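You operate a simulated robot arm through the tools that you are given. There is no shell and no other tool.

You run a simulated robot arm. Do the job below in one go: nothing can be reset, and whatever is moved stays where it is left.

JOB
Put the round blue plug in well 75 and lock the blue turntable.
Fine: free the orange handle, turn well 75 to the yellow arrow, stand the plug in it, turn well 26 back to the arrow, lock the orange handle.
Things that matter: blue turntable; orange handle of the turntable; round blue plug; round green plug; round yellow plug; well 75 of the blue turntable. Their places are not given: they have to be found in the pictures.

Only the result counts: the job must be done as asked and must still hold three seconds after the hand-in. Knocking over, shifting, dropping, spilling or breaking anything else fails it.

ROBOT AND FRAMES
A 7-joint arm with a two-finger parallel gripper, fixed in place. Base frame: the origin is on the floor under the middle of its stand, x ahead of it, y to its left, z up. Lengths are in mm, angles in rad, forces in N, time in s.
With the tool pointing down near the work surface it reaches from about 360 to 740 mm from the base axis. Its first joint turns from -2.496 to 2.496 rad. Payload 3 kg.
The tool frame sits at the grasp point between the pads (the TCP): z along the fingers, y along the line on which they close. The tips reach 30 mm beyond it. The gripper opens to 110 mm. The fingers are 20 mm wide and 10 mm thick; the gripper's body (48 by 112 mm) begins 55 mm behind the TCP.
Orientation is that of the tool frame in the base frame, as [roll, pitch, yaw] about the fixed x, y, z axes, in that order (R = Rz(yaw) Ry(pitch) Rx(roll)). With the fingers straight down and closing along the base's y, the tool's x points along the base's -x, its y along +y and its z along -z.

CONTROLS
- The arm moves only by the tool play_rows. Its argument "increments" is a list of rows, each an object of numbers (a shift or turn left out is 0, a gripper value left out holds the last): "dx", "dy", "dz": the shift along the tool's x, y, z in mm; "wx", "wy", "wz": the turn, a rotation vector about the tool's x, y, z in rad. In form: [{"dx": .., "dy": .., "dz": .., "wx": .., "wy": .., "wz": ..}, ...]. A call has 1 to 20 rows; each row shifts and turns the commanded pose from where the row before left it, along the tool's axes as they then stand. "hand" is the opening, from 0 (shut) to 1 (fully open), set as the call begins (left out, the last holds). Rows are played at 5 a second. More than 50 mm and 0.15 rad between two rows, or a gripper value outside its range, and nothing of the call is played. A pose out of reach is approached as far as the arm can. The call stops where the force on the tool passes 60 N (or 10 N more than at its start, if that is more) or the arm is blocked; 0.2 s more then pass. Each finger travels about 108 mm/s and halts on what it meets, pressing with about 32 N; the grip force reading is that of the motor and also rises with nothing between the fingers. The clock runs only during rows and for 0.2 s after the last one: add rows that do not move to give the fingers time. It gives the time, the measured TCP pose, the force on the tool (base axes), the opening and the grip force at its end, in the units of the frame above (readings bear some noise), with the torque about the TCP (base axes, N m) and any sound that the robot's microphone picked up, and new pictures: "show" is both (left out), scene, wrist or none.
- Cameras (640 x 400 px; columns grow to the right, rows downward): "scene" is fixed at [211.2, 649.8, 1597.1]; the picture's right is [-0.83, -0.56, 0.00], its down [-0.25, 0.37, -0.89] and it looks along [0.50, -0.74, -0.45] (base axes); focal length 368 px, centre (320, 200). "wrist" rides on the gripper at [73, 17, -103] in the tool frame; the picture's right is [-0.23, 0.97, 0.00], its down [-0.76, -0.18, -0.62] and it looks along [-0.61, -0.14, 0.78] (tool axes); focal length 222 px, centre (320, 200).
- lift_body(by): slides the trunk up (or, below 0, down) by that many mm; the arm rides with it, the base frame stays. It gives what a move gives, with no picture.
- measure_at(camera, pixels): for up to 12 pixels [column, row] of the newest picture of that camera ("zoom" is the newest enlarged one), the place [x, y, z] in the base frame of the surface seen there, good to about 2 mm, but the place of the scene camera against the robot may be out by one fixed shift of up to 12 mm in any direction. The clock stands still meanwhile.
- zoom(camera, box): a new picture of the part [left, top, right, bottom] of that camera's present view, enlarged. The clock stands still meanwhile.
- job_done(): hands the job in; it is judged then, once.

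Open the gripper and draw the arm clear of the work before you hand the job in, unless the task says otherwise.

The tools are called after ">>>" as name(argument=value, ...) on one line, values as JSON. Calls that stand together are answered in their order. play_rows: Moves the arm, as the interface text tells. Its arguments: {"type":"object","properties":{"increments":{"type":"array"},"hand":{"type":"number"},"show":{"type":"string","enum":["both","scene","wrist","none"]}},"required":["increments"]} The other tools are called the same way: lift_body (by) moves the trunk up or down; measure_at (camera, pixels) gives the place of the surface under pixels of a picture; zoom (camera, box) takes an enlarged picture of a part of a camera's view; job_done () hands the job in.

At the start:

```text
t: 0.0
tcp_pos: [663.2, -372.8, 1183.3]
ee_rot: [3.139, -0.002, 3.139]
ft_force: [0.0, 0.1, 0.2]
wrist_torque: [-0.01, 0.03, -0.03]
grip_width: 110.1
grasp_force: 0.0
trunk travel left (down, up): [-761.0, 129.0]
```

scene: 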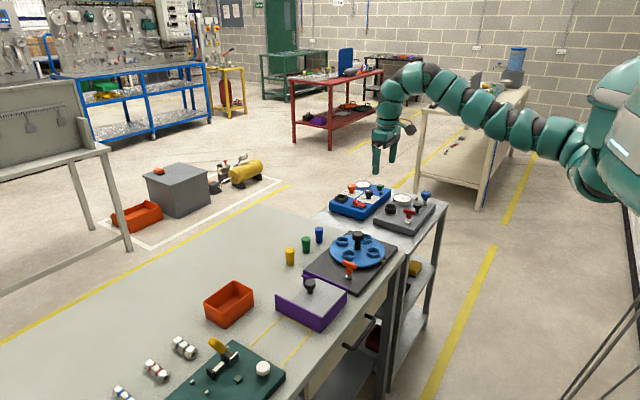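
wrist: 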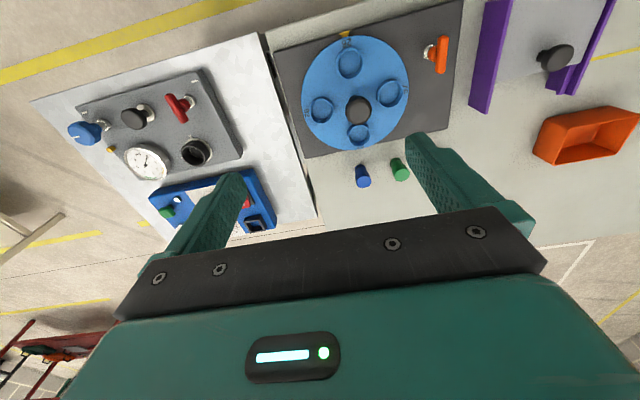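

The scene picture shows the blue turntable near (357,250), the orange handle near (348,268), and the plugs at (319,234), (305,243), (289,256). I zoom in on both views to read the details.

>>> zoom(camera="scene", box=[270, 210, 420, 304])

>>> zoom(camera="wrist", box=[260, 0, 480, 200])

```text
4.26 times, centred on (345, 257) of scene
```

zoom: 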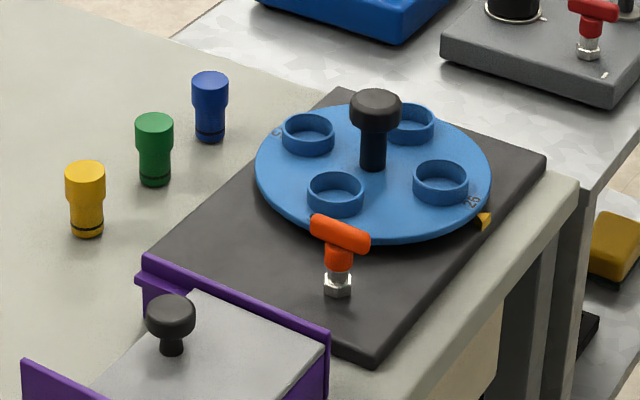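

```text
2.00 times, centred on (370, 100) of wrist
```

zoom: 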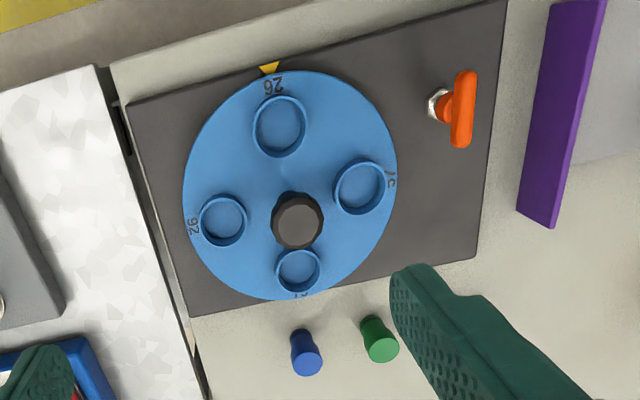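

The turntable has 26 at the yellow arrow; other labels need a closer look. I measure key points in the wrist picture: the knob, the wells, the handle, the plugs and the arrow.

>>> measure_at(camera="wrist", pixels=[[358, 109], [349, 63], [390, 95], [321, 110], [358, 135], [346, 34], [441, 55], [428, 54], [362, 172], [399, 165], [420, 20], [300, 130]])

>>> measure_at(camera="scene", pixels=[[357, 235], [341, 241], [347, 255], [373, 252], [366, 239], [383, 261], [350, 266], [348, 277], [319, 229], [306, 239], [290, 250], [300, 270]])

>>> zoom(camera="wrist", box=[300, 20, 420, 95])

>>> zoom(camera="scene", box=[325, 225, 395, 285])

```text
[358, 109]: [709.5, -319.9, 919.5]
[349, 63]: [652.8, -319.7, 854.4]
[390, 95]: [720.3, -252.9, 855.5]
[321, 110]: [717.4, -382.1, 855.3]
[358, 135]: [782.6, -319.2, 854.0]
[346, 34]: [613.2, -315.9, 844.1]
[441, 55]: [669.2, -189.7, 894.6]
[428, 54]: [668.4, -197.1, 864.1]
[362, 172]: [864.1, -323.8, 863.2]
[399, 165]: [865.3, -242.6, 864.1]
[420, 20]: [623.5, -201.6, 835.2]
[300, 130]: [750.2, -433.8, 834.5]
```

```text
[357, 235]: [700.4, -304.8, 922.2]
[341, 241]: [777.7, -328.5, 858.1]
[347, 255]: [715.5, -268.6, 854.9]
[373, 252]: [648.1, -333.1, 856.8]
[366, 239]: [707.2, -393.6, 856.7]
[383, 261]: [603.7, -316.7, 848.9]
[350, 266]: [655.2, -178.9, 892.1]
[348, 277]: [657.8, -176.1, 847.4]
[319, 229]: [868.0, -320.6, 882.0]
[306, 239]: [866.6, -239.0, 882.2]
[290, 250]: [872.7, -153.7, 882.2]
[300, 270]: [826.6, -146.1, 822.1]
```

```text
5.33 times, centred on (360, 58) of wrist
```

zoom: 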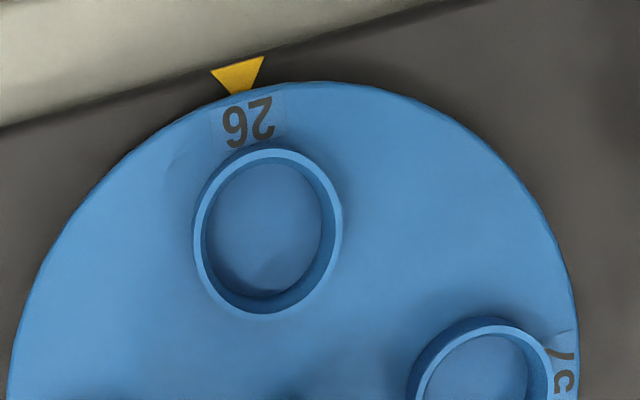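

```text
6.67 times, centred on (360, 255) of scene
```

zoom: 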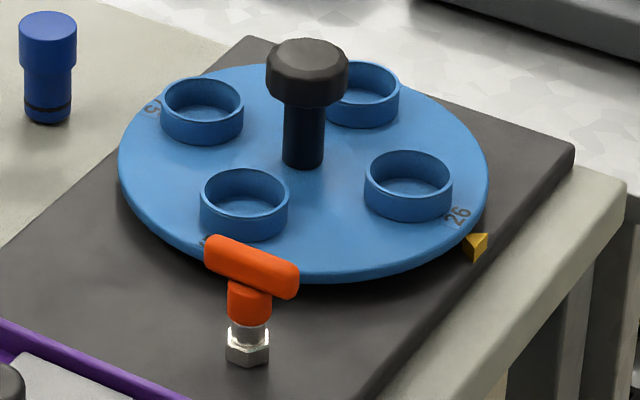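

I need the labels; I zoom into each of the other three wells in the wrist picture.

>>> zoom(camera="wrist", box=[370, 70, 418, 100])

>>> zoom(camera="wrist", box=[290, 90, 338, 120])

>>> zoom(camera="wrist", box=[334, 125, 382, 155])

>>> zoom(camera="wrist", box=[415, 30, 463, 80])

```text
13.33 times, centred on (394, 85) of wrist
```

zoom: 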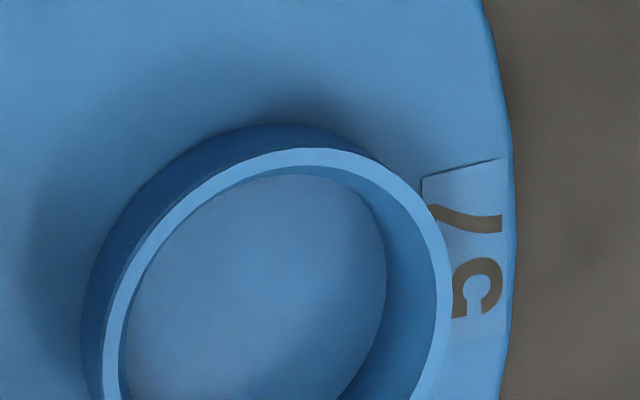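

```text
13.33 times, centred on (314, 105) of wrist
```

zoom: 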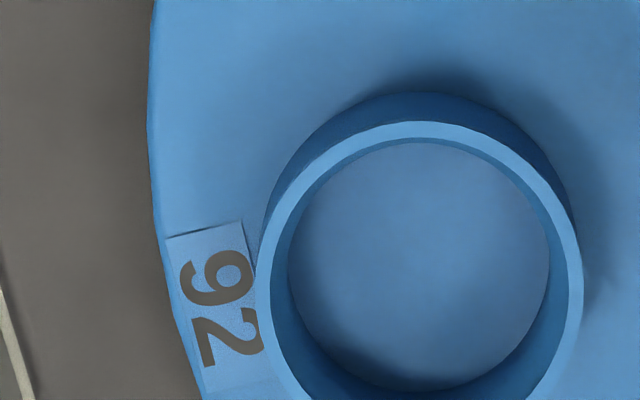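

```text
13.33 times, centred on (358, 140) of wrist
```

zoom: 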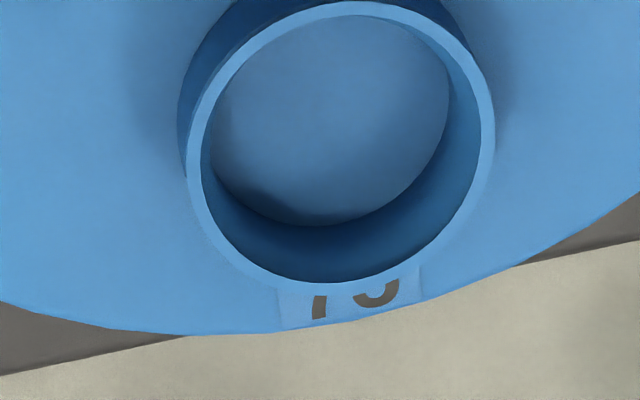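

```text
8.00 times, centred on (439, 55) of wrist
```

zoom: 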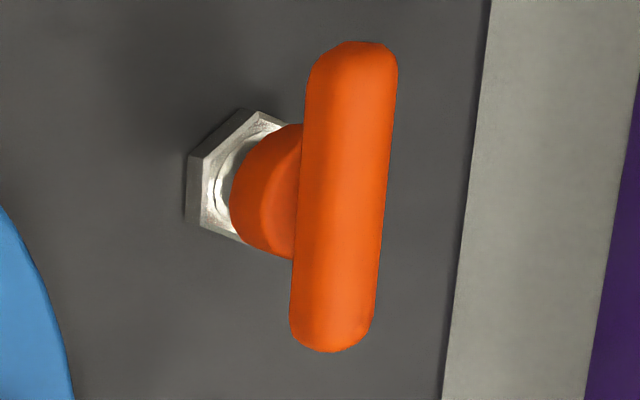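

Labels: near well 26, left well 92, right well looks like 57, far well (x≈783, y≈-319) looks like 75. I move the hand forward over the table (dx −100, dy +50) to test reach and to read the far label properly.

>>> play_rows(increments=[{"dx": -20, "dy": 10}, {"dx": -20, "dy": 10}, {"dx": -20, "dy": 10}, {"dx": -20, "dy": 10}, {"dx": -20, "dy": 10}, {}], hand=1)

```text
t: 1.4
tcp_pos: [761.8, -323.0, 1184.6]
ee_rot: [3.141, 0.002, 3.142]
ft_force: [-0.7, -0.1, -0.3]
wrist_torque: [0.03, 0.0, 0.0]
grip_width: 109.8
grasp_force: 0.1
trunk travel left (down, up): [-761.0, 129.0]
```

scene: 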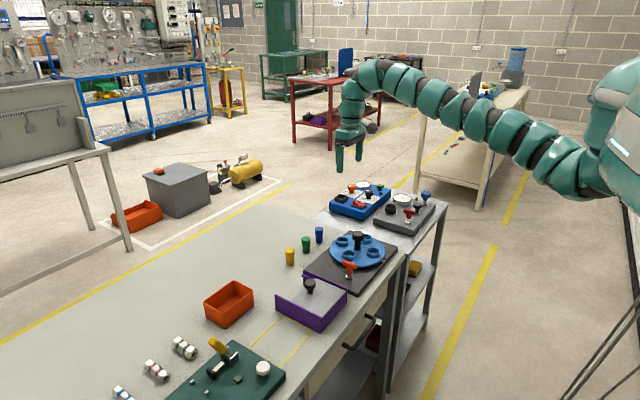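
wrist: 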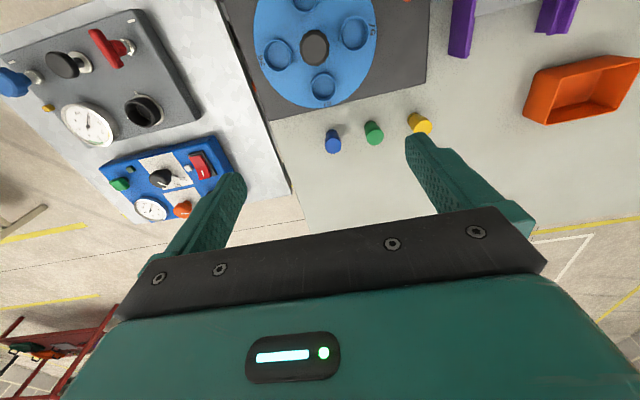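

The hand reached x≈762 fine, so reach is longer at this height. I zoom on the far and right labels near (322,104) and (372,35).

>>> zoom(camera="wrist", box=[298, 70, 346, 112])

>>> zoom(camera="wrist", box=[335, 8, 383, 50])

>>> measure_at(camera="wrist", pixels=[[313, 37], [313, 48], [322, 87], [353, 34], [279, 53], [333, 132], [374, 126], [420, 117], [333, 145], [374, 138], [420, 130], [300, 150]])

```text
9.52 times, centred on (322, 91) of wrist
```

zoom: 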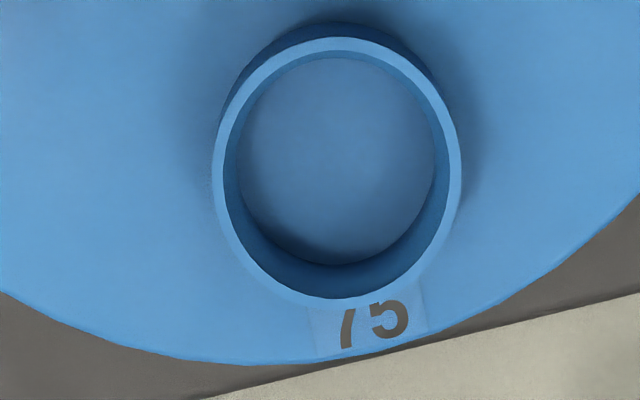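

```text
9.52 times, centred on (359, 29) of wrist
```

zoom: 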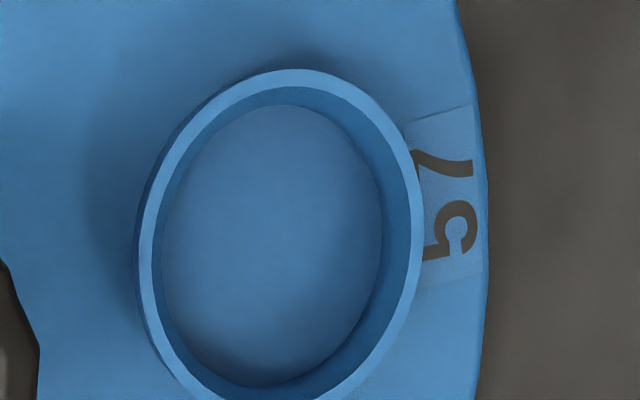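

```text
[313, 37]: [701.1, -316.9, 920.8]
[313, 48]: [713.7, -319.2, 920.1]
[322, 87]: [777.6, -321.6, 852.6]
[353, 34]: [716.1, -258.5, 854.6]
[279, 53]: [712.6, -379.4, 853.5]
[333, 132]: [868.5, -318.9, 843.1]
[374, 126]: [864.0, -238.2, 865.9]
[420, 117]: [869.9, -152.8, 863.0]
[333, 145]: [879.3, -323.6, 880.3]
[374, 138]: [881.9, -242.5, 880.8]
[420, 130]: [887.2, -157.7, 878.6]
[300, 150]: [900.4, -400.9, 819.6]
```

Confirmed: far well reads 75, right well 57. Next I back the hand off to look closely at the orange handle (about x 665, y −190, z 890), going to roughly (586, −172), then I will lower the trunk.

>>> play_rows(increments=[{"dx": 30, "dy": 25}, {"dx": 30, "dy": 25}, {"dx": 30, "dy": 25}, {"dx": 30, "dy": 25}, {"dx": 30, "dy": 25}, {"dx": 26, "dy": 26}, {}], show="none")

>>> lift_body(by=-200)

>>> play_rows(increments=[{}])

```text
t: 3.0
tcp_pos: [694.4, -266.2, 1183.5]
ee_rot: [3.141, -0.001, 3.14]
ft_force: [-0.2, -0.4, -0.1]
wrist_torque: [0.01, -0.01, 0.0]
grip_width: 110.4
grasp_force: 0.1
out of reach, approached as far as the arm can: row 3, 4, 5, 6
trunk travel left (down, up): [-761.0, 129.0]
```

```text
t: 5.2
tcp_pos: [694.7, -264.9, 983.8]
ee_rot: [3.14, -0.001, 3.139]
ft_force: [-0.3, -0.2, -0.4]
wrist_torque: [0.03, -0.02, 0.03]
grip_width: 110.0
grasp_force: 0.2
trunk travel left (down, up): [-561.0, 329.0]
```

```text
t: 5.6
tcp_pos: [695.1, -266.7, 983.3]
ee_rot: [3.139, 0.0, 3.138]
ft_force: [0.5, 0.2, 0.2]
wrist_torque: [-0.02, 0.0, 0.03]
grip_width: 110.4
grasp_force: 0.1
trunk travel left (down, up): [-561.0, 329.0]
```

scene: 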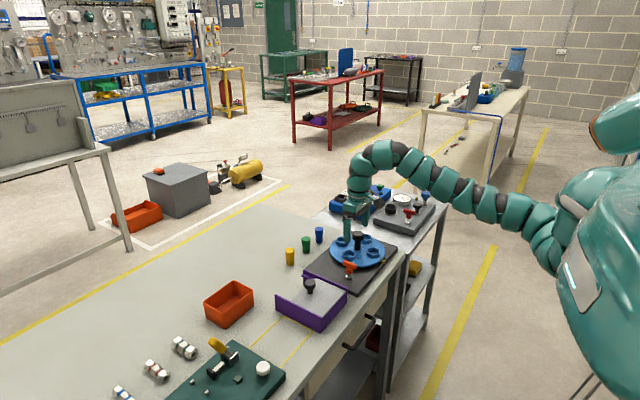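
wrist: 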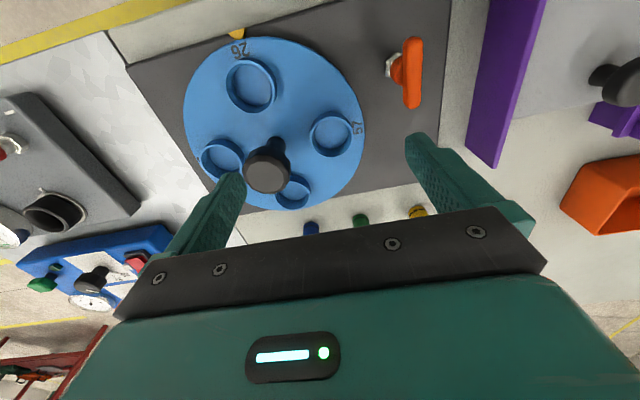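

At this relative height the arm cannot fold closer than about 743 mm. I raise the trunk by 150 mm and then lower the arm itself while moving back towards (590,−172), keeping the tips well above the knob (top at z≈921).

>>> lift_body(by=150)

>>> play_rows(increments=[{"dz": 20}, {"dz": 20}, {"dz": 20}], show="none")

```text
t: 7.3
tcp_pos: [695.3, -266.9, 1132.1]
ee_rot: [3.141, 0.0, 3.141]
ft_force: [-0.6, 0.6, -0.4]
wrist_torque: [0.01, 0.0, 0.04]
grip_width: 110.0
grasp_force: 0.1
trunk travel left (down, up): [-711.0, 179.0]
```

```text
t: 8.1
tcp_pos: [695.0, -270.1, 1104.0]
ee_rot: [3.14, -0.002, 3.134]
ft_force: [0.3, -0.4, 0.0]
wrist_torque: [0.01, -0.02, 0.01]
grip_width: 110.1
grasp_force: 0.1
out of reach, approached as far as the arm can: row 2, 3
trunk travel left (down, up): [-711.0, 179.0]
```

The arm could not go lower than z≈1104 here; I need to understand its shape. I take a fresh scene picture and measure points along the arm.

>>> play_rows(increments=[{}])

```text
t: 8.5
tcp_pos: [695.0, -269.6, 1104.1]
ee_rot: [3.139, -0.002, 3.135]
ft_force: [-0.2, -1.1, -0.4]
wrist_torque: [0.02, -0.01, -0.01]
grip_width: 109.9
grasp_force: 0.1
trunk travel left (down, up): [-711.0, 179.0]
```

scene: 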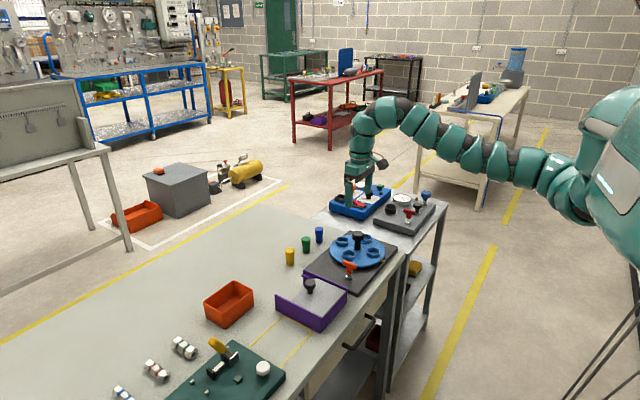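
wrist: 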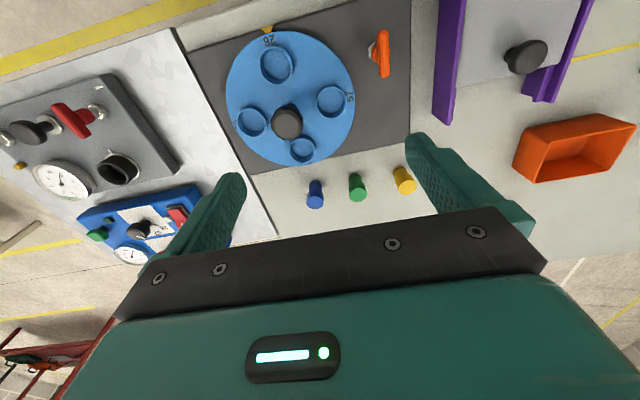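

>>> measure_at(camera="scene", pixels=[[620, 140], [600, 200], [575, 200], [555, 175], [530, 165], [497, 158], [470, 150], [430, 130], [395, 112], [365, 120], [360, 150], [353, 180]])

>>> zoom(camera="scene", box=[340, 70, 640, 270])

```text
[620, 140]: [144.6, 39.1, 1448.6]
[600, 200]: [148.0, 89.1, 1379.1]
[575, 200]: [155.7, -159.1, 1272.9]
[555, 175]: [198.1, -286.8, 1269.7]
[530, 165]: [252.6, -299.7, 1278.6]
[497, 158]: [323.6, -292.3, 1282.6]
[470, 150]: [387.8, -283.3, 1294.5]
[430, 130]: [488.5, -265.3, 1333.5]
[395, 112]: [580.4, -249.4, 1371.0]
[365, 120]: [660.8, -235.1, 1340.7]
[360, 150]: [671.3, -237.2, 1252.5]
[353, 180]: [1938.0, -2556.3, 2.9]
```

```text
2.00 times, centred on (490, 170) of scene
```

zoom: 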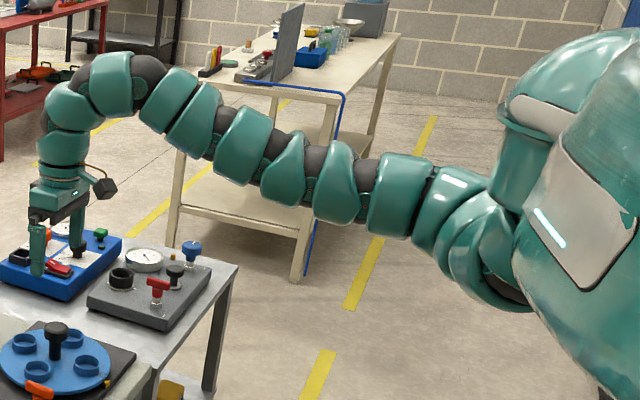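

The arm seems to be a right arm with its shoulder near (150,−300). I test which direction is limiting: I go back to y≈−370 and try lowering there, staying well above everything (tips above z≈970).

>>> play_rows(increments=[{"dy": -25}, {"dy": -25}, {"dy": -25}, {"dy": -25}, {"dz": 20}, {"dz": 20}, {"dz": 20}, {}], show="none")

```text
t: 10.3
tcp_pos: [693.7, -369.3, 1044.7]
ee_rot: [3.14, 0.001, 3.141]
ft_force: [-0.4, -0.4, -0.2]
wrist_torque: [0.01, 0.0, 0.01]
grip_width: 109.8
grasp_force: 0.0
trunk travel left (down, up): [-711.0, 179.0]
```

Lowering works here (z 1045). Now I test moving to +y at this lower height.

>>> play_rows(increments=[{"dz": 20}, {"dz": 10}, {"dy": 20}, {"dy": 20}, {"dy": 20}, {"dy": 20}, {"dy": 20}, {}], show="none")

```text
t: 12.1
tcp_pos: [701.0, -292.8, 1014.5]
ee_rot: [3.14, 0.0, 3.138]
ft_force: [0.4, -0.3, 0.9]
wrist_torque: [0.0, 0.01, 0.0]
grip_width: 110.0
grasp_force: 0.1
out of reach, approached as far as the arm can: row 5, 6
trunk travel left (down, up): [-711.0, 179.0]
```

The +y direction is limited at about y≈−293 here. I look at the arm posture again to see which joint is limiting.

>>> play_rows(increments=[{}], show="scene")

>>> zoom(camera="scene", box=[340, 70, 640, 270])

```text
t: 12.5
tcp_pos: [700.6, -292.0, 1012.2]
ee_rot: [3.14, -0.001, 3.14]
ft_force: [-0.4, -1.4, 0.3]
wrist_torque: [0.0, -0.03, -0.03]
grip_width: 109.9
grasp_force: 0.0
trunk travel left (down, up): [-711.0, 179.0]
```

scene: 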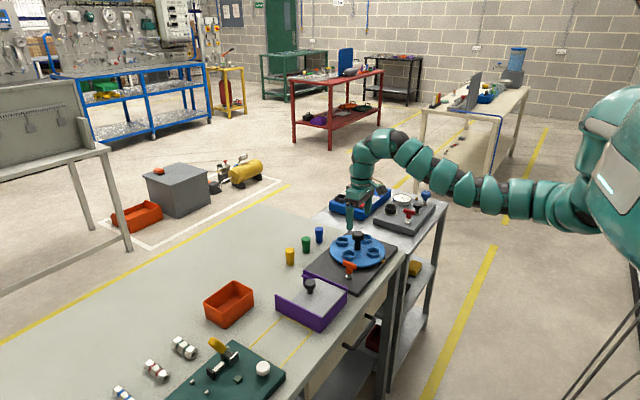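

```text
2.00 times, centred on (490, 170) of scene
```

zoom: 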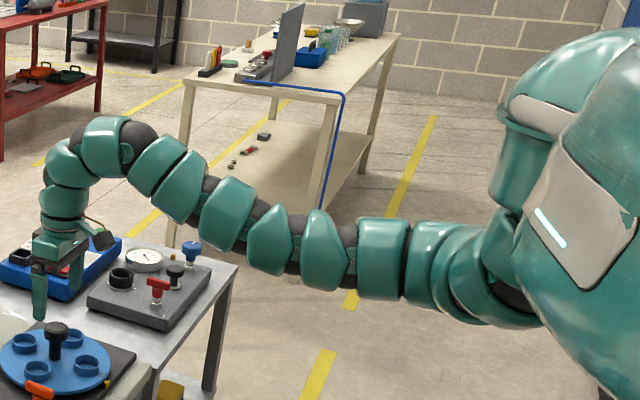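

I test whether turning the hand about its axis frees the +y direction.

>>> play_rows(increments=[{"dy": -20}, {"wz": 0.15}, {"wz": 0.15}, {"wz": 0.15}, {"wz": 0.15}, {}], show="none")

```text
t: 13.9
tcp_pos: [702.3, -310.4, 1015.8]
ee_rot: [3.139, -0.001, 2.537]
ft_force: [0.7, -0.5, 0.1]
wrist_torque: [-0.03, -0.01, 0.03]
grip_width: 110.1
grasp_force: 0.0
trunk travel left (down, up): [-711.0, 179.0]
```

Yaw is now 2.537; I try moving +y (base) from here.

>>> play_rows(increments=[{"dx": 11.4, "dy": 16.5}, {"dx": 11.4, "dy": 16.5}, {"dx": 11.4, "dy": 16.5}, {"dx": 11.4, "dy": 16.5}, {"dx": 11.4, "dy": 16.5}, {}], show="none")

```text
t: 15.3
tcp_pos: [709.6, -210.6, 1015.8]
ee_rot: [3.14, -0.002, 2.54]
ft_force: [-0.2, 0.8, 0.7]
wrist_torque: [0.01, -0.01, 0.01]
grip_width: 109.9
grasp_force: 0.1
out of reach, approached as far as the arm can: row 2
trunk travel left (down, up): [-711.0, 179.0]
```

With yaw 2.54 the +y side opens up. I move along tool +x towards (613,−141) to look at the orange handle with the wrist camera.

>>> play_rows(increments=[{"dx": 20, "dz": 5}, {"dx": 20, "dz": 5}, {"dx": 20, "dz": 5}, {"dx": 20, "dz": 5}, {"dx": 20, "dz": 5}, {"dx": 19, "dz": 5}, {}])

```text
t: 16.9
tcp_pos: [710.0, -211.3, 1015.7]
ee_rot: [-3.141, -0.001, 2.539]
ft_force: [-0.4, -0.2, 0.4]
wrist_torque: [0.01, 0.0, 0.03]
grip_width: 110.1
grasp_force: 0.1
out of reach, approached as far as the arm can: row 1, 2, 3, 4, 5, 6
trunk travel left (down, up): [-711.0, 179.0]
```

scene: 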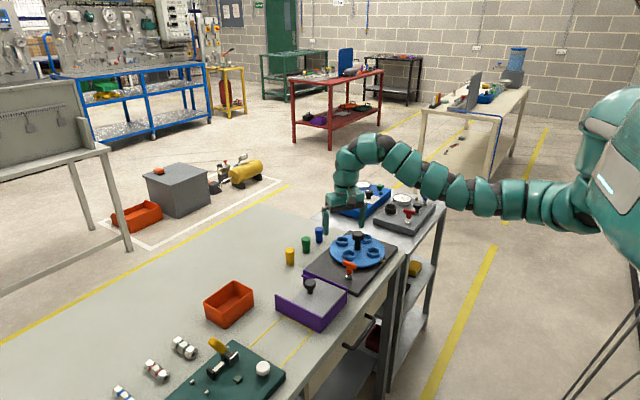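
wrist: 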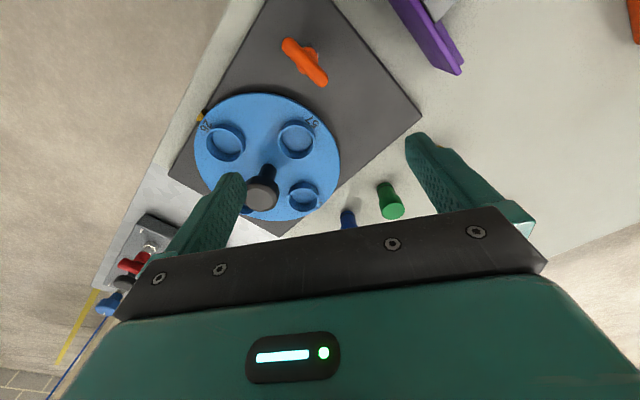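

Nothing moved: the limit is on coming closer to the robot with the tool straight down. I test whether tilting the fingers forward (wy negative) relieves it.

>>> play_rows(increments=[{"wy": -0.1}, {"wy": -0.1}, {"wy": -0.1}, {"wy": -0.1}, {"dx": 18.4, "dz": -7.8}, {"dx": 18.4, "dz": -7.8}, {"dx": 18.4, "dz": -7.8}, {"dx": 18.4, "dz": -7.8}, {}])

```text
t: 18.9
tcp_pos: [654.9, -180.4, 1007.9]
ee_rot: [3.139, 0.401, 2.539]
ft_force: [-0.4, 0.3, 0.1]
wrist_torque: [0.0, 0.0, -0.02]
grip_width: 109.9
grasp_force: 0.0
out of reach, approached as far as the arm can: row 1
trunk travel left (down, up): [-711.0, 179.0]
```

scene: 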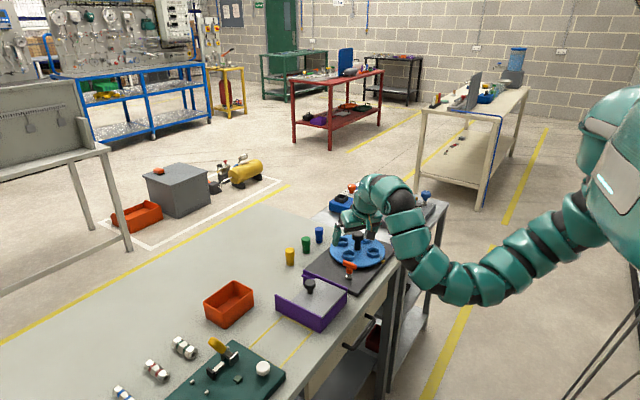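
wrist: 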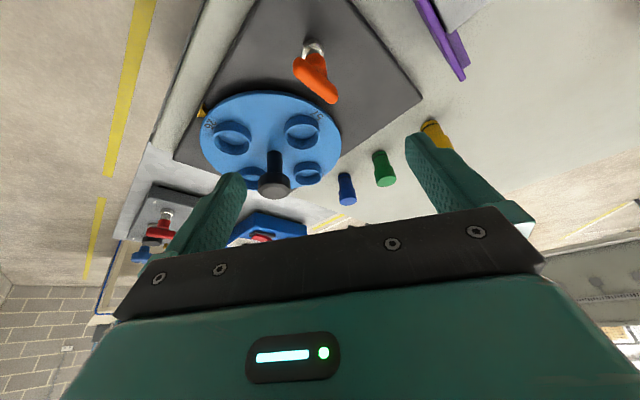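

Tilting confirms the wrist bend is the limit (elbow hangs low). A higher trunk makes the arm slope down and should ease it, so I raise the trunk fully and then lower the hand vertically by the same amount.

>>> lift_body(by=175)

>>> play_rows(increments=[{"dx": 7.8, "dz": 18.4}, {"dx": 7.8, "dz": 18.4}, {"dx": 7.8, "dz": 18.4}, {"dx": 7.8, "dz": 18.4}, {"dx": 7.8, "dz": 18.4}, {"dx": 7.8, "dz": 18.4}, {"dx": 7.8, "dz": 18.4}, {"wy": 0.1}, {"wy": 0.1}, {"wy": 0.1}, {"wy": 0.1}, {}])

```text
t: 20.9
tcp_pos: [654.8, -180.8, 1180.9]
ee_rot: [3.139, 0.399, 2.54]
ft_force: [-0.3, 0.2, -0.3]
wrist_torque: [-0.01, 0.02, 0.0]
grip_width: 109.9
grasp_force: 0.0
trunk travel left (down, up): [-886.0, 4.0]
```

```text
t: 23.5
tcp_pos: [653.9, -181.1, 1042.0]
ee_rot: [3.139, 0.0, 2.54]
ft_force: [-0.2, 0.2, 0.0]
wrist_torque: [-0.01, 0.04, 0.0]
grip_width: 109.8
grasp_force: 0.0
trunk travel left (down, up): [-886.0, 4.0]
```

scene: 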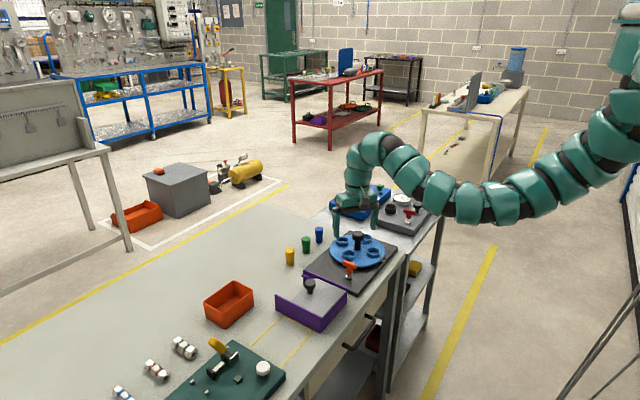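
wrist: 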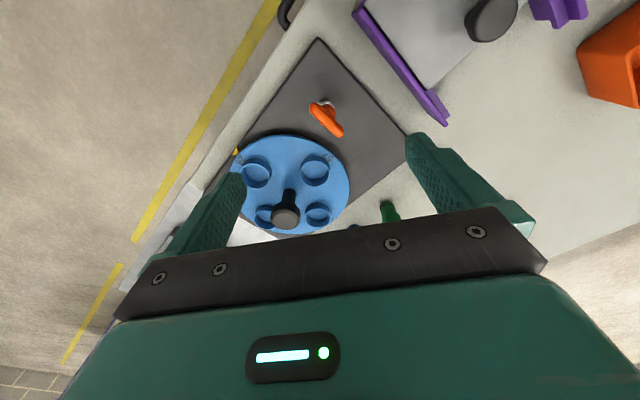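

Now the tool points straight down at (654,−181,1042) with the trunk up. I turn back to yaw π and move to about (590,−172,985) to look closely at the orange handle.

>>> play_rows(increments=[{"wz": -0.15}, {"wz": -0.15}, {"wz": -0.15}, {"wz": -0.15}, {"dx": 16, "dy": 2, "dz": 14}, {"dx": 16, "dy": 2, "dz": 14}, {"dx": 16, "dy": 2, "dz": 14}, {"dx": 16, "dy": 2, "dz": 14}, {}])

```text
t: 25.5
tcp_pos: [590.5, -171.7, 986.7]
ee_rot: [-3.141, 0.002, 3.138]
ft_force: [0.6, 0.0, 0.4]
wrist_torque: [-0.04, -0.02, -0.01]
grip_width: 110.1
grasp_force: 0.0
trunk travel left (down, up): [-886.0, 4.0]
```

scene: 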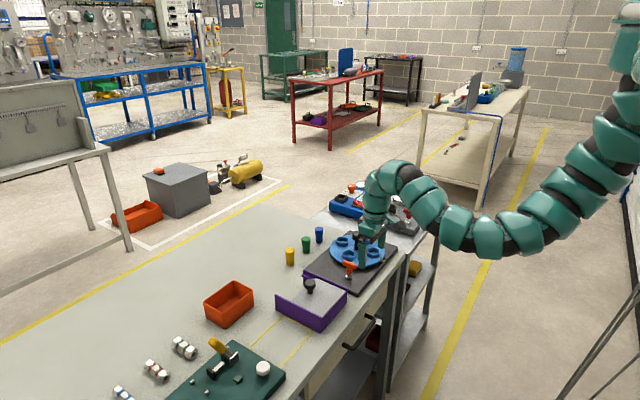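
wrist: 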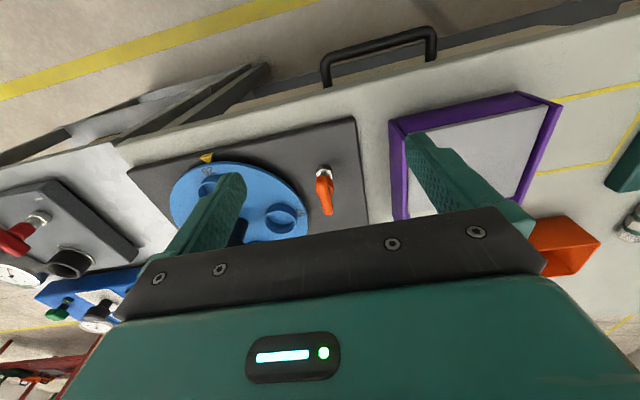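

>>> zoom(camera="wrist", box=[280, 140, 376, 240])

>>> measure_at(camera="wrist", pixels=[[323, 175], [325, 211], [324, 195], [319, 195], [330, 195], [318, 170], [330, 169], [324, 167], [340, 180], [345, 130], [366, 220], [325, 214]])

>>> zoom(camera="scene", box=[325, 250, 375, 290])

```text
4.00 times, centred on (328, 190) of wrist
```

zoom: 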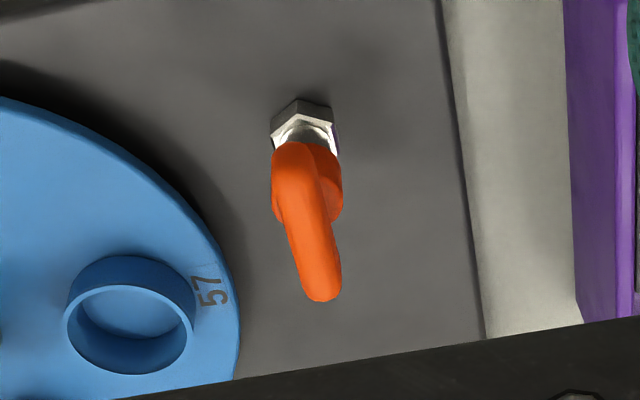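

```text
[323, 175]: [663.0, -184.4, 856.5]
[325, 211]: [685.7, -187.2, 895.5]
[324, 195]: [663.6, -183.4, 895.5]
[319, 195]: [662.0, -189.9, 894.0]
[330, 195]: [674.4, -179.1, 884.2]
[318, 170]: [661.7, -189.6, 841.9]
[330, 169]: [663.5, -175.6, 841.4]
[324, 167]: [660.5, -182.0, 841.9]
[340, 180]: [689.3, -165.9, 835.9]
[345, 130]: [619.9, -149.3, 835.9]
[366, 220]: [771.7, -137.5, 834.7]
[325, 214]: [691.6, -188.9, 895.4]
```

```text
10.00 times, centred on (350, 270) of scene
```

zoom: 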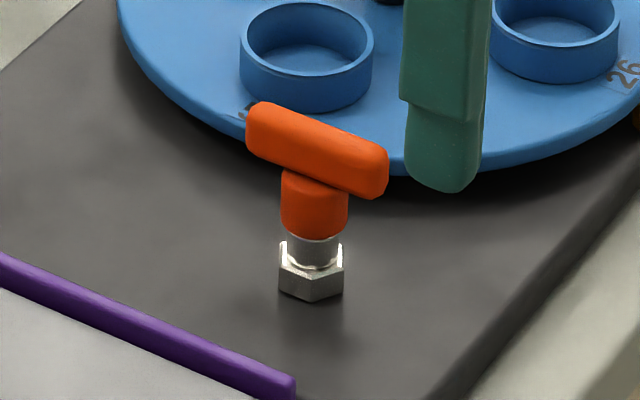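

The handle is a T-bar on a short shaft with a hex nut, bar centre near (668,−184), top z≈895. I move so the camera is almost above the handle to get its exact bar orientation and look for markings.

>>> play_rows(increments=[{"dx": -25, "dy": -5}, {"dx": -25, "dy": -5}, {"dx": -25, "dy": -5}, {"dx": -25, "dy": -5}, {"dx": -25, "dy": -5}, {"dx": -25, "dy": -5}, {}], show="wrist")

```text
t: 27.1
tcp_pos: [740.6, -204.1, 987.1]
ee_rot: [3.14, 0.003, 3.138]
ft_force: [0.3, -0.2, 0.3]
wrist_torque: [-0.01, -0.03, -0.01]
grip_width: 109.6
grasp_force: 0.1
trunk travel left (down, up): [-886.0, 4.0]
```

wrist: 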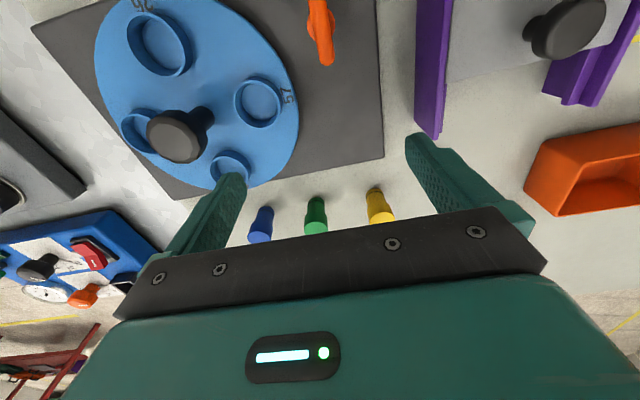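

The handle sits at (320,30) in the wrist view. I zoom on it and measure the bar, knob, and nearby points.

>>> zoom(camera="wrist", box=[290, 0, 354, 70])

>>> measure_at(camera="wrist", pixels=[[317, 5], [319, 20], [322, 40], [325, 55], [327, 62], [315, 40], [329, 40], [178, 135], [155, 135], [198, 140], [175, 115], [175, 158]])

>>> measure_at(camera="wrist", pixels=[[260, 238], [260, 228], [315, 229], [315, 219], [381, 218], [381, 208], [158, 45], [258, 102], [140, 132], [230, 168], [298, 90], [380, 120]])

```text
5.71 times, centred on (322, 35) of wrist
```

zoom: 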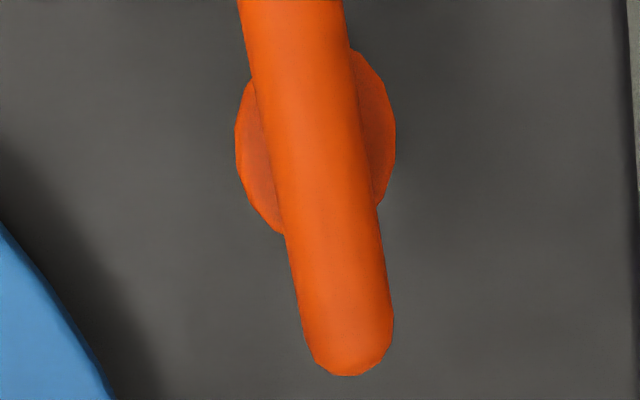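

```text
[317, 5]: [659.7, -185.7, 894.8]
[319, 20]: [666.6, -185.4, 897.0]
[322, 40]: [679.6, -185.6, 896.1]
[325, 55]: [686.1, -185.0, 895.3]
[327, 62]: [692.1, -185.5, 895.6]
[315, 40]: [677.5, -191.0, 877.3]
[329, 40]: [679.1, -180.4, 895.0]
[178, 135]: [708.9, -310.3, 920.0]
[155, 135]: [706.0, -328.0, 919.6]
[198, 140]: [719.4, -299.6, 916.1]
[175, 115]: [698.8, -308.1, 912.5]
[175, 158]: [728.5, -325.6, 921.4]
```

```text
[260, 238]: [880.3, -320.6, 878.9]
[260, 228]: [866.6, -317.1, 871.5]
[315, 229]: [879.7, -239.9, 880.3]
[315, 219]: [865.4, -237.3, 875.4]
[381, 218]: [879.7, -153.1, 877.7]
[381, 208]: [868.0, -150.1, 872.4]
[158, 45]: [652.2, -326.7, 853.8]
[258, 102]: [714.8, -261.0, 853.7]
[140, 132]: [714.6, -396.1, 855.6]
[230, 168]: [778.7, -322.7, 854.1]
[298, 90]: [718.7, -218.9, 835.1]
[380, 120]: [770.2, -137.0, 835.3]
```

The bar lies along base x at y≈−185.5 (x from ~646 to 693), top z≈896. I move above it at z≈960 with the fingers narrowed to about 50 mm.

>>> play_rows(increments=[{"dx": 18, "dy": 4.6, "dz": 3}, {"dx": 18, "dy": 4.6, "dz": 3}, {"dx": 18, "dy": 4.6, "dz": 3}, {"dx": 17, "dy": 4.7, "dz": 3}, {"dz": 15}, {}], hand=0.45)

```text
t: 28.5
tcp_pos: [669.4, -183.9, 960.6]
ee_rot: [-3.141, 0.002, 3.139]
ft_force: [0.5, -0.4, 0.8]
wrist_torque: [-0.03, 0.01, 0.04]
grip_width: 49.4
grasp_force: 0.1
trunk travel left (down, up): [-886.0, 4.0]
```

scene: 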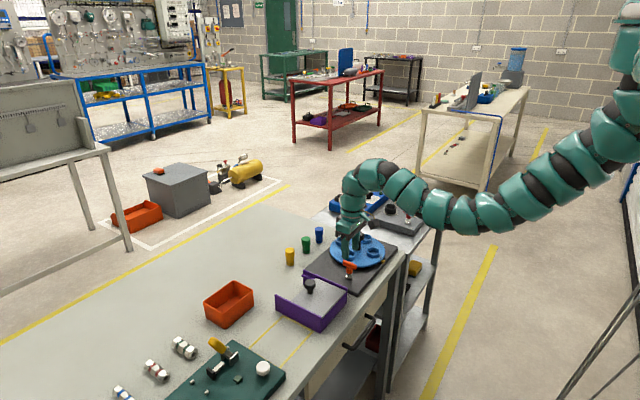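
wrist: 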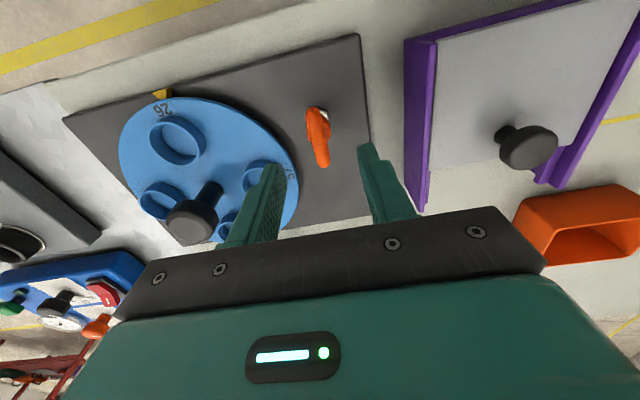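

The fingers straddle the handle. I descend to z≈904 with the bar between the tips.

>>> play_rows(increments=[{"dy": -1.5, "dz": 11}, {"dz": 11}, {"dz": 11}, {"dz": 11}, {"dz": 12}, {}])

```text
t: 29.9
tcp_pos: [669.5, -185.8, 904.6]
ee_rot: [3.139, 0.002, 3.141]
ft_force: [0.3, 0.2, 0.1]
wrist_torque: [-0.02, 0.0, 0.01]
grip_width: 49.5
grasp_force: 0.1
trunk travel left (down, up): [-886.0, 4.0]
```

scene: 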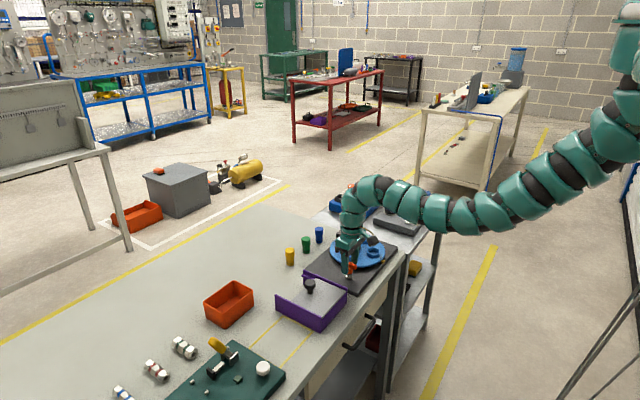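
wrist: 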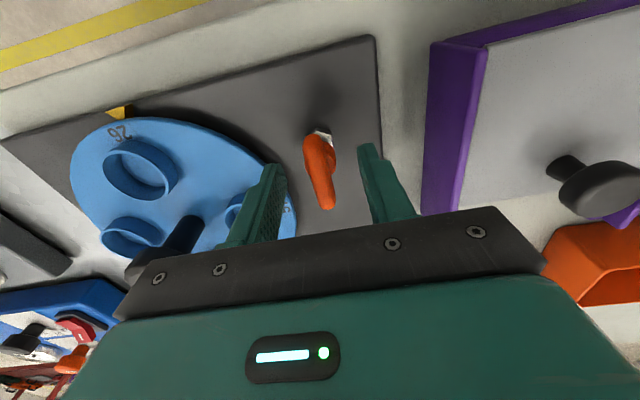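

Now I close the fingers on the bar and check width and forces.

>>> play_rows(increments=[{}, {}, {}], hand=0)

```text
t: 30.7
tcp_pos: [670.4, -185.0, 904.0]
ee_rot: [3.141, 0.0, 3.139]
ft_force: [0.6, 1.5, -0.6]
wrist_torque: [0.03, -0.28, 0.02]
grip_width: 20.5
grasp_force: 44.9
trunk travel left (down, up): [-886.0, 4.0]
```

scene: 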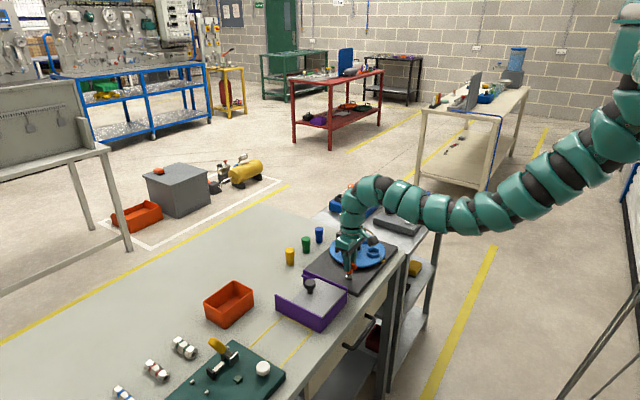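
wrist: 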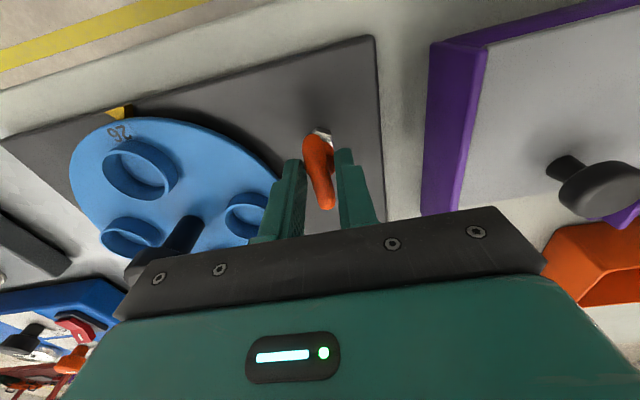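

Width 20.5 mm means the tips are on the round hub below the bar (its top is z≈878). I open, rise 7 mm and close on the bar itself.

>>> play_rows(increments=[{}, {"dz": -7}, {}], hand=0.35, show="none")

>>> play_rows(increments=[{}, {}, {}], hand=0, show="wrist")

```text
t: 31.5
tcp_pos: [669.7, -185.9, 911.4]
ee_rot: [3.141, -0.001, 3.14]
ft_force: [0.0, 0.5, 0.2]
wrist_torque: [0.0, 0.02, -0.01]
grip_width: 38.6
grasp_force: 0.1
trunk travel left (down, up): [-886.0, 4.0]
```

```text
t: 32.3
tcp_pos: [669.7, -185.7, 910.6]
ee_rot: [3.14, -0.002, 3.14]
ft_force: [-1.2, 2.3, -1.5]
wrist_torque: [0.01, 0.16, 0.02]
grip_width: 11.6
grasp_force: 45.6
trunk travel left (down, up): [-886.0, 4.0]
```

wrist: 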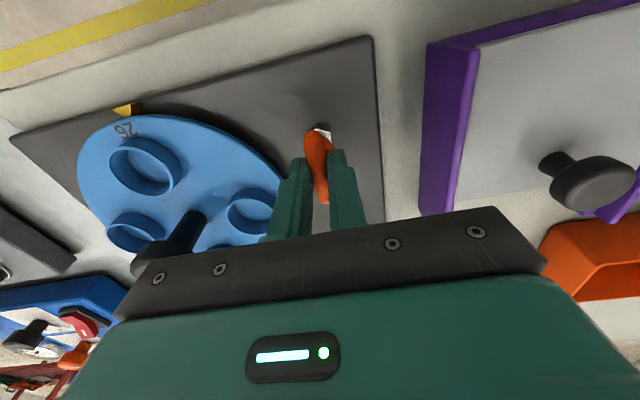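

Gripped on the bar (11.6 mm). I try a gentle lift of 3 mm to see whether it is a pull-type lock.

>>> play_rows(increments=[{"dz": -1.5}, {"dz": -1.5}, {}], show="none")

```text
t: 33.1
tcp_pos: [668.8, -184.8, 911.0]
ee_rot: [3.14, -0.005, 3.138]
ft_force: [-3.0, 3.7, -25.7]
wrist_torque: [-0.03, -1.01, -0.01]
grip_width: 11.6
grasp_force: 45.2
trunk travel left (down, up): [-886.0, 4.0]
```

The lift is resisted (−26 N with almost no motion). I go back down and try a small turn each way, reading the torque.

>>> play_rows(increments=[{"dz": 3}, {}, {"wz": 0.05}, {"wz": 0.05}, {}], show="none")

```text
t: 34.3
tcp_pos: [670.0, -185.8, 911.2]
ee_rot: [3.141, 0.001, 3.038]
ft_force: [-8.6, 1.3, -6.0]
wrist_torque: [-0.13, -0.23, 0.01]
grip_width: 11.9
grasp_force: 45.2
trunk travel left (down, up): [-886.0, 4.0]
```

Turning +0.1 about the tool axis met almost no torque. I continue to +0.4 in total and look.

>>> play_rows(increments=[{"wz": 0.1}, {"wz": 0.1}, {"wz": 0.1}, {}], show="wrist")

>>> zoom(camera="wrist", box=[250, 90, 400, 240])

```text
t: 35.3
tcp_pos: [667.6, -183.9, 910.1]
ee_rot: [3.139, 0.002, 2.737]
ft_force: [-12.7, 4.1, -1.5]
wrist_torque: [-0.11, 0.17, -0.07]
grip_width: 12.0
grasp_force: 45.1
trunk travel left (down, up): [-886.0, 4.0]
```

wrist: 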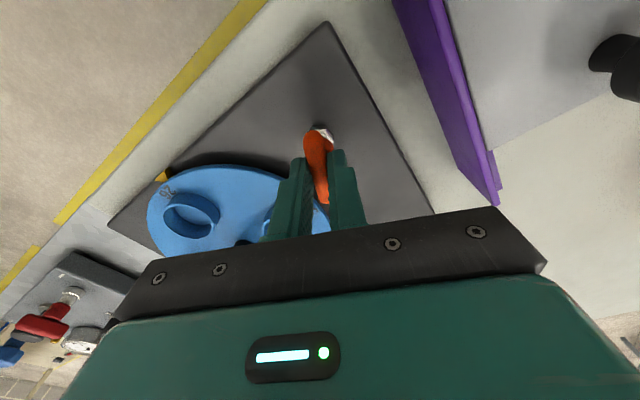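

```text
2.67 times, centred on (325, 165) of wrist
```

zoom: 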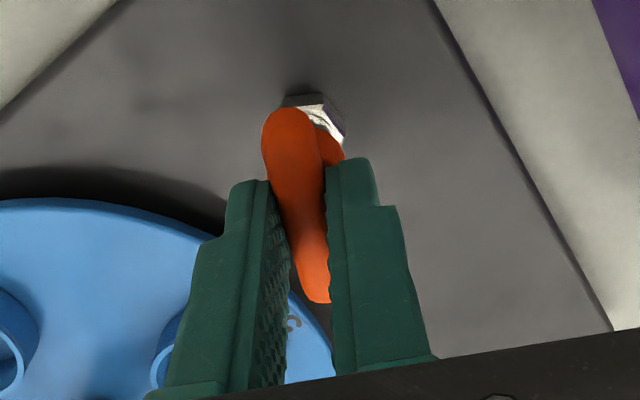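

The bar turned with the hand. The side force suggests the axis is about 2 mm nearer (−x); I shift for that and continue turning in the same sense, watching torque and sounds.

>>> play_rows(increments=[{"dx": 2.2, "dy": 0.1}, {"wz": 0.1}, {"wz": 0.1}, {"wz": 0.1}, {"wz": 0.1}, {}], show="none")

```text
t: 36.7
tcp_pos: [668.4, -183.9, 912.0]
ee_rot: [3.138, 0.0, 2.339]
ft_force: [8.4, -1.9, 8.8]
wrist_torque: [-0.21, -0.09, -0.01]
grip_width: 12.0
grasp_force: 44.4
trunk travel left (down, up): [-886.0, 4.0]
```

At 0.8 rad, torque still near zero and no sound. I continue turning.

>>> play_rows(increments=[{"wz": 0.1}, {"wz": 0.1}, {"wz": 0.1}, {"wz": 0.1}, {}], show="none")

```text
t: 37.9
tcp_pos: [669.7, -183.8, 911.3]
ee_rot: [3.14, 0.0, 1.938]
ft_force: [15.1, -4.0, 12.0]
wrist_torque: [-1.03, -0.5, -0.07]
grip_width: 11.9
grasp_force: 45.0
trunk travel left (down, up): [-886.0, 4.0]
```

Side force grows (15 N in x), so I correct by about +1.5 mm in x and 1 mm up, then continue to about 90°.

>>> play_rows(increments=[{"dx": -0.5, "dy": 1.4, "dz": -1}, {"wz": 0.1}, {"wz": 0.1}, {"wz": 0.1}, {}], show="both")

>>> zoom(camera="wrist", box=[250, 90, 400, 240])

```text
t: 39.1
tcp_pos: [669.6, -185.3, 910.4]
ee_rot: [3.14, -0.002, 1.64]
ft_force: [12.2, -3.1, 10.4]
wrist_torque: [-0.34, -0.19, -0.04]
grip_width: 11.7
grasp_force: 44.9
trunk travel left (down, up): [-886.0, 4.0]
```

scene: 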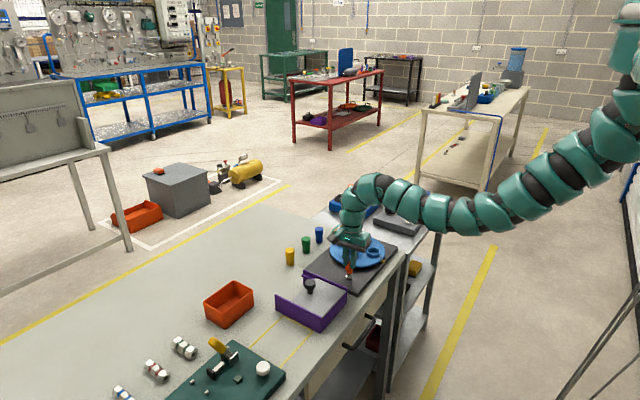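
wrist: 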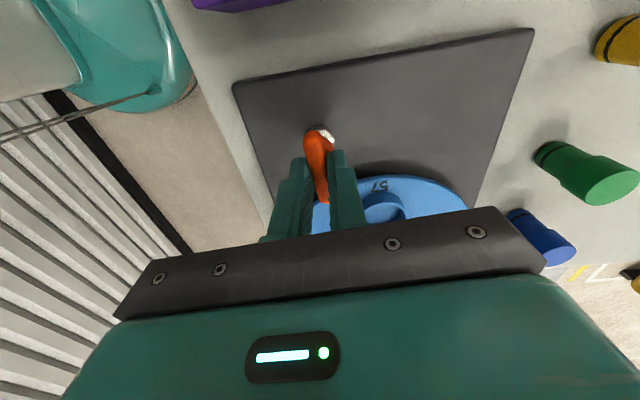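

```text
2.67 times, centred on (325, 165) of wrist
```

zoom: 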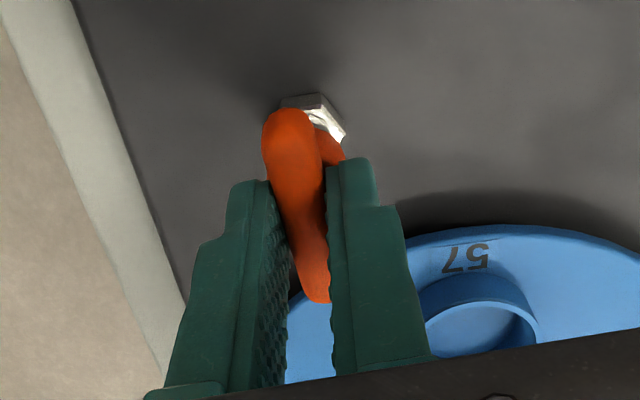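

The bar is now about 90° from its start with no stop felt yet. I turn a little more to feel for an end stop.

>>> play_rows(increments=[{"wz": 0.07}, {"wz": 0.08}, {}], show="none")

```text
t: 39.9
tcp_pos: [668.6, -185.6, 910.6]
ee_rot: [3.141, -0.003, 1.491]
ft_force: [9.5, 1.3, 5.7]
wrist_torque: [-0.2, -0.23, 0.96]
grip_width: 13.3
grasp_force: 44.9
trunk travel left (down, up): [-886.0, 4.0]
```

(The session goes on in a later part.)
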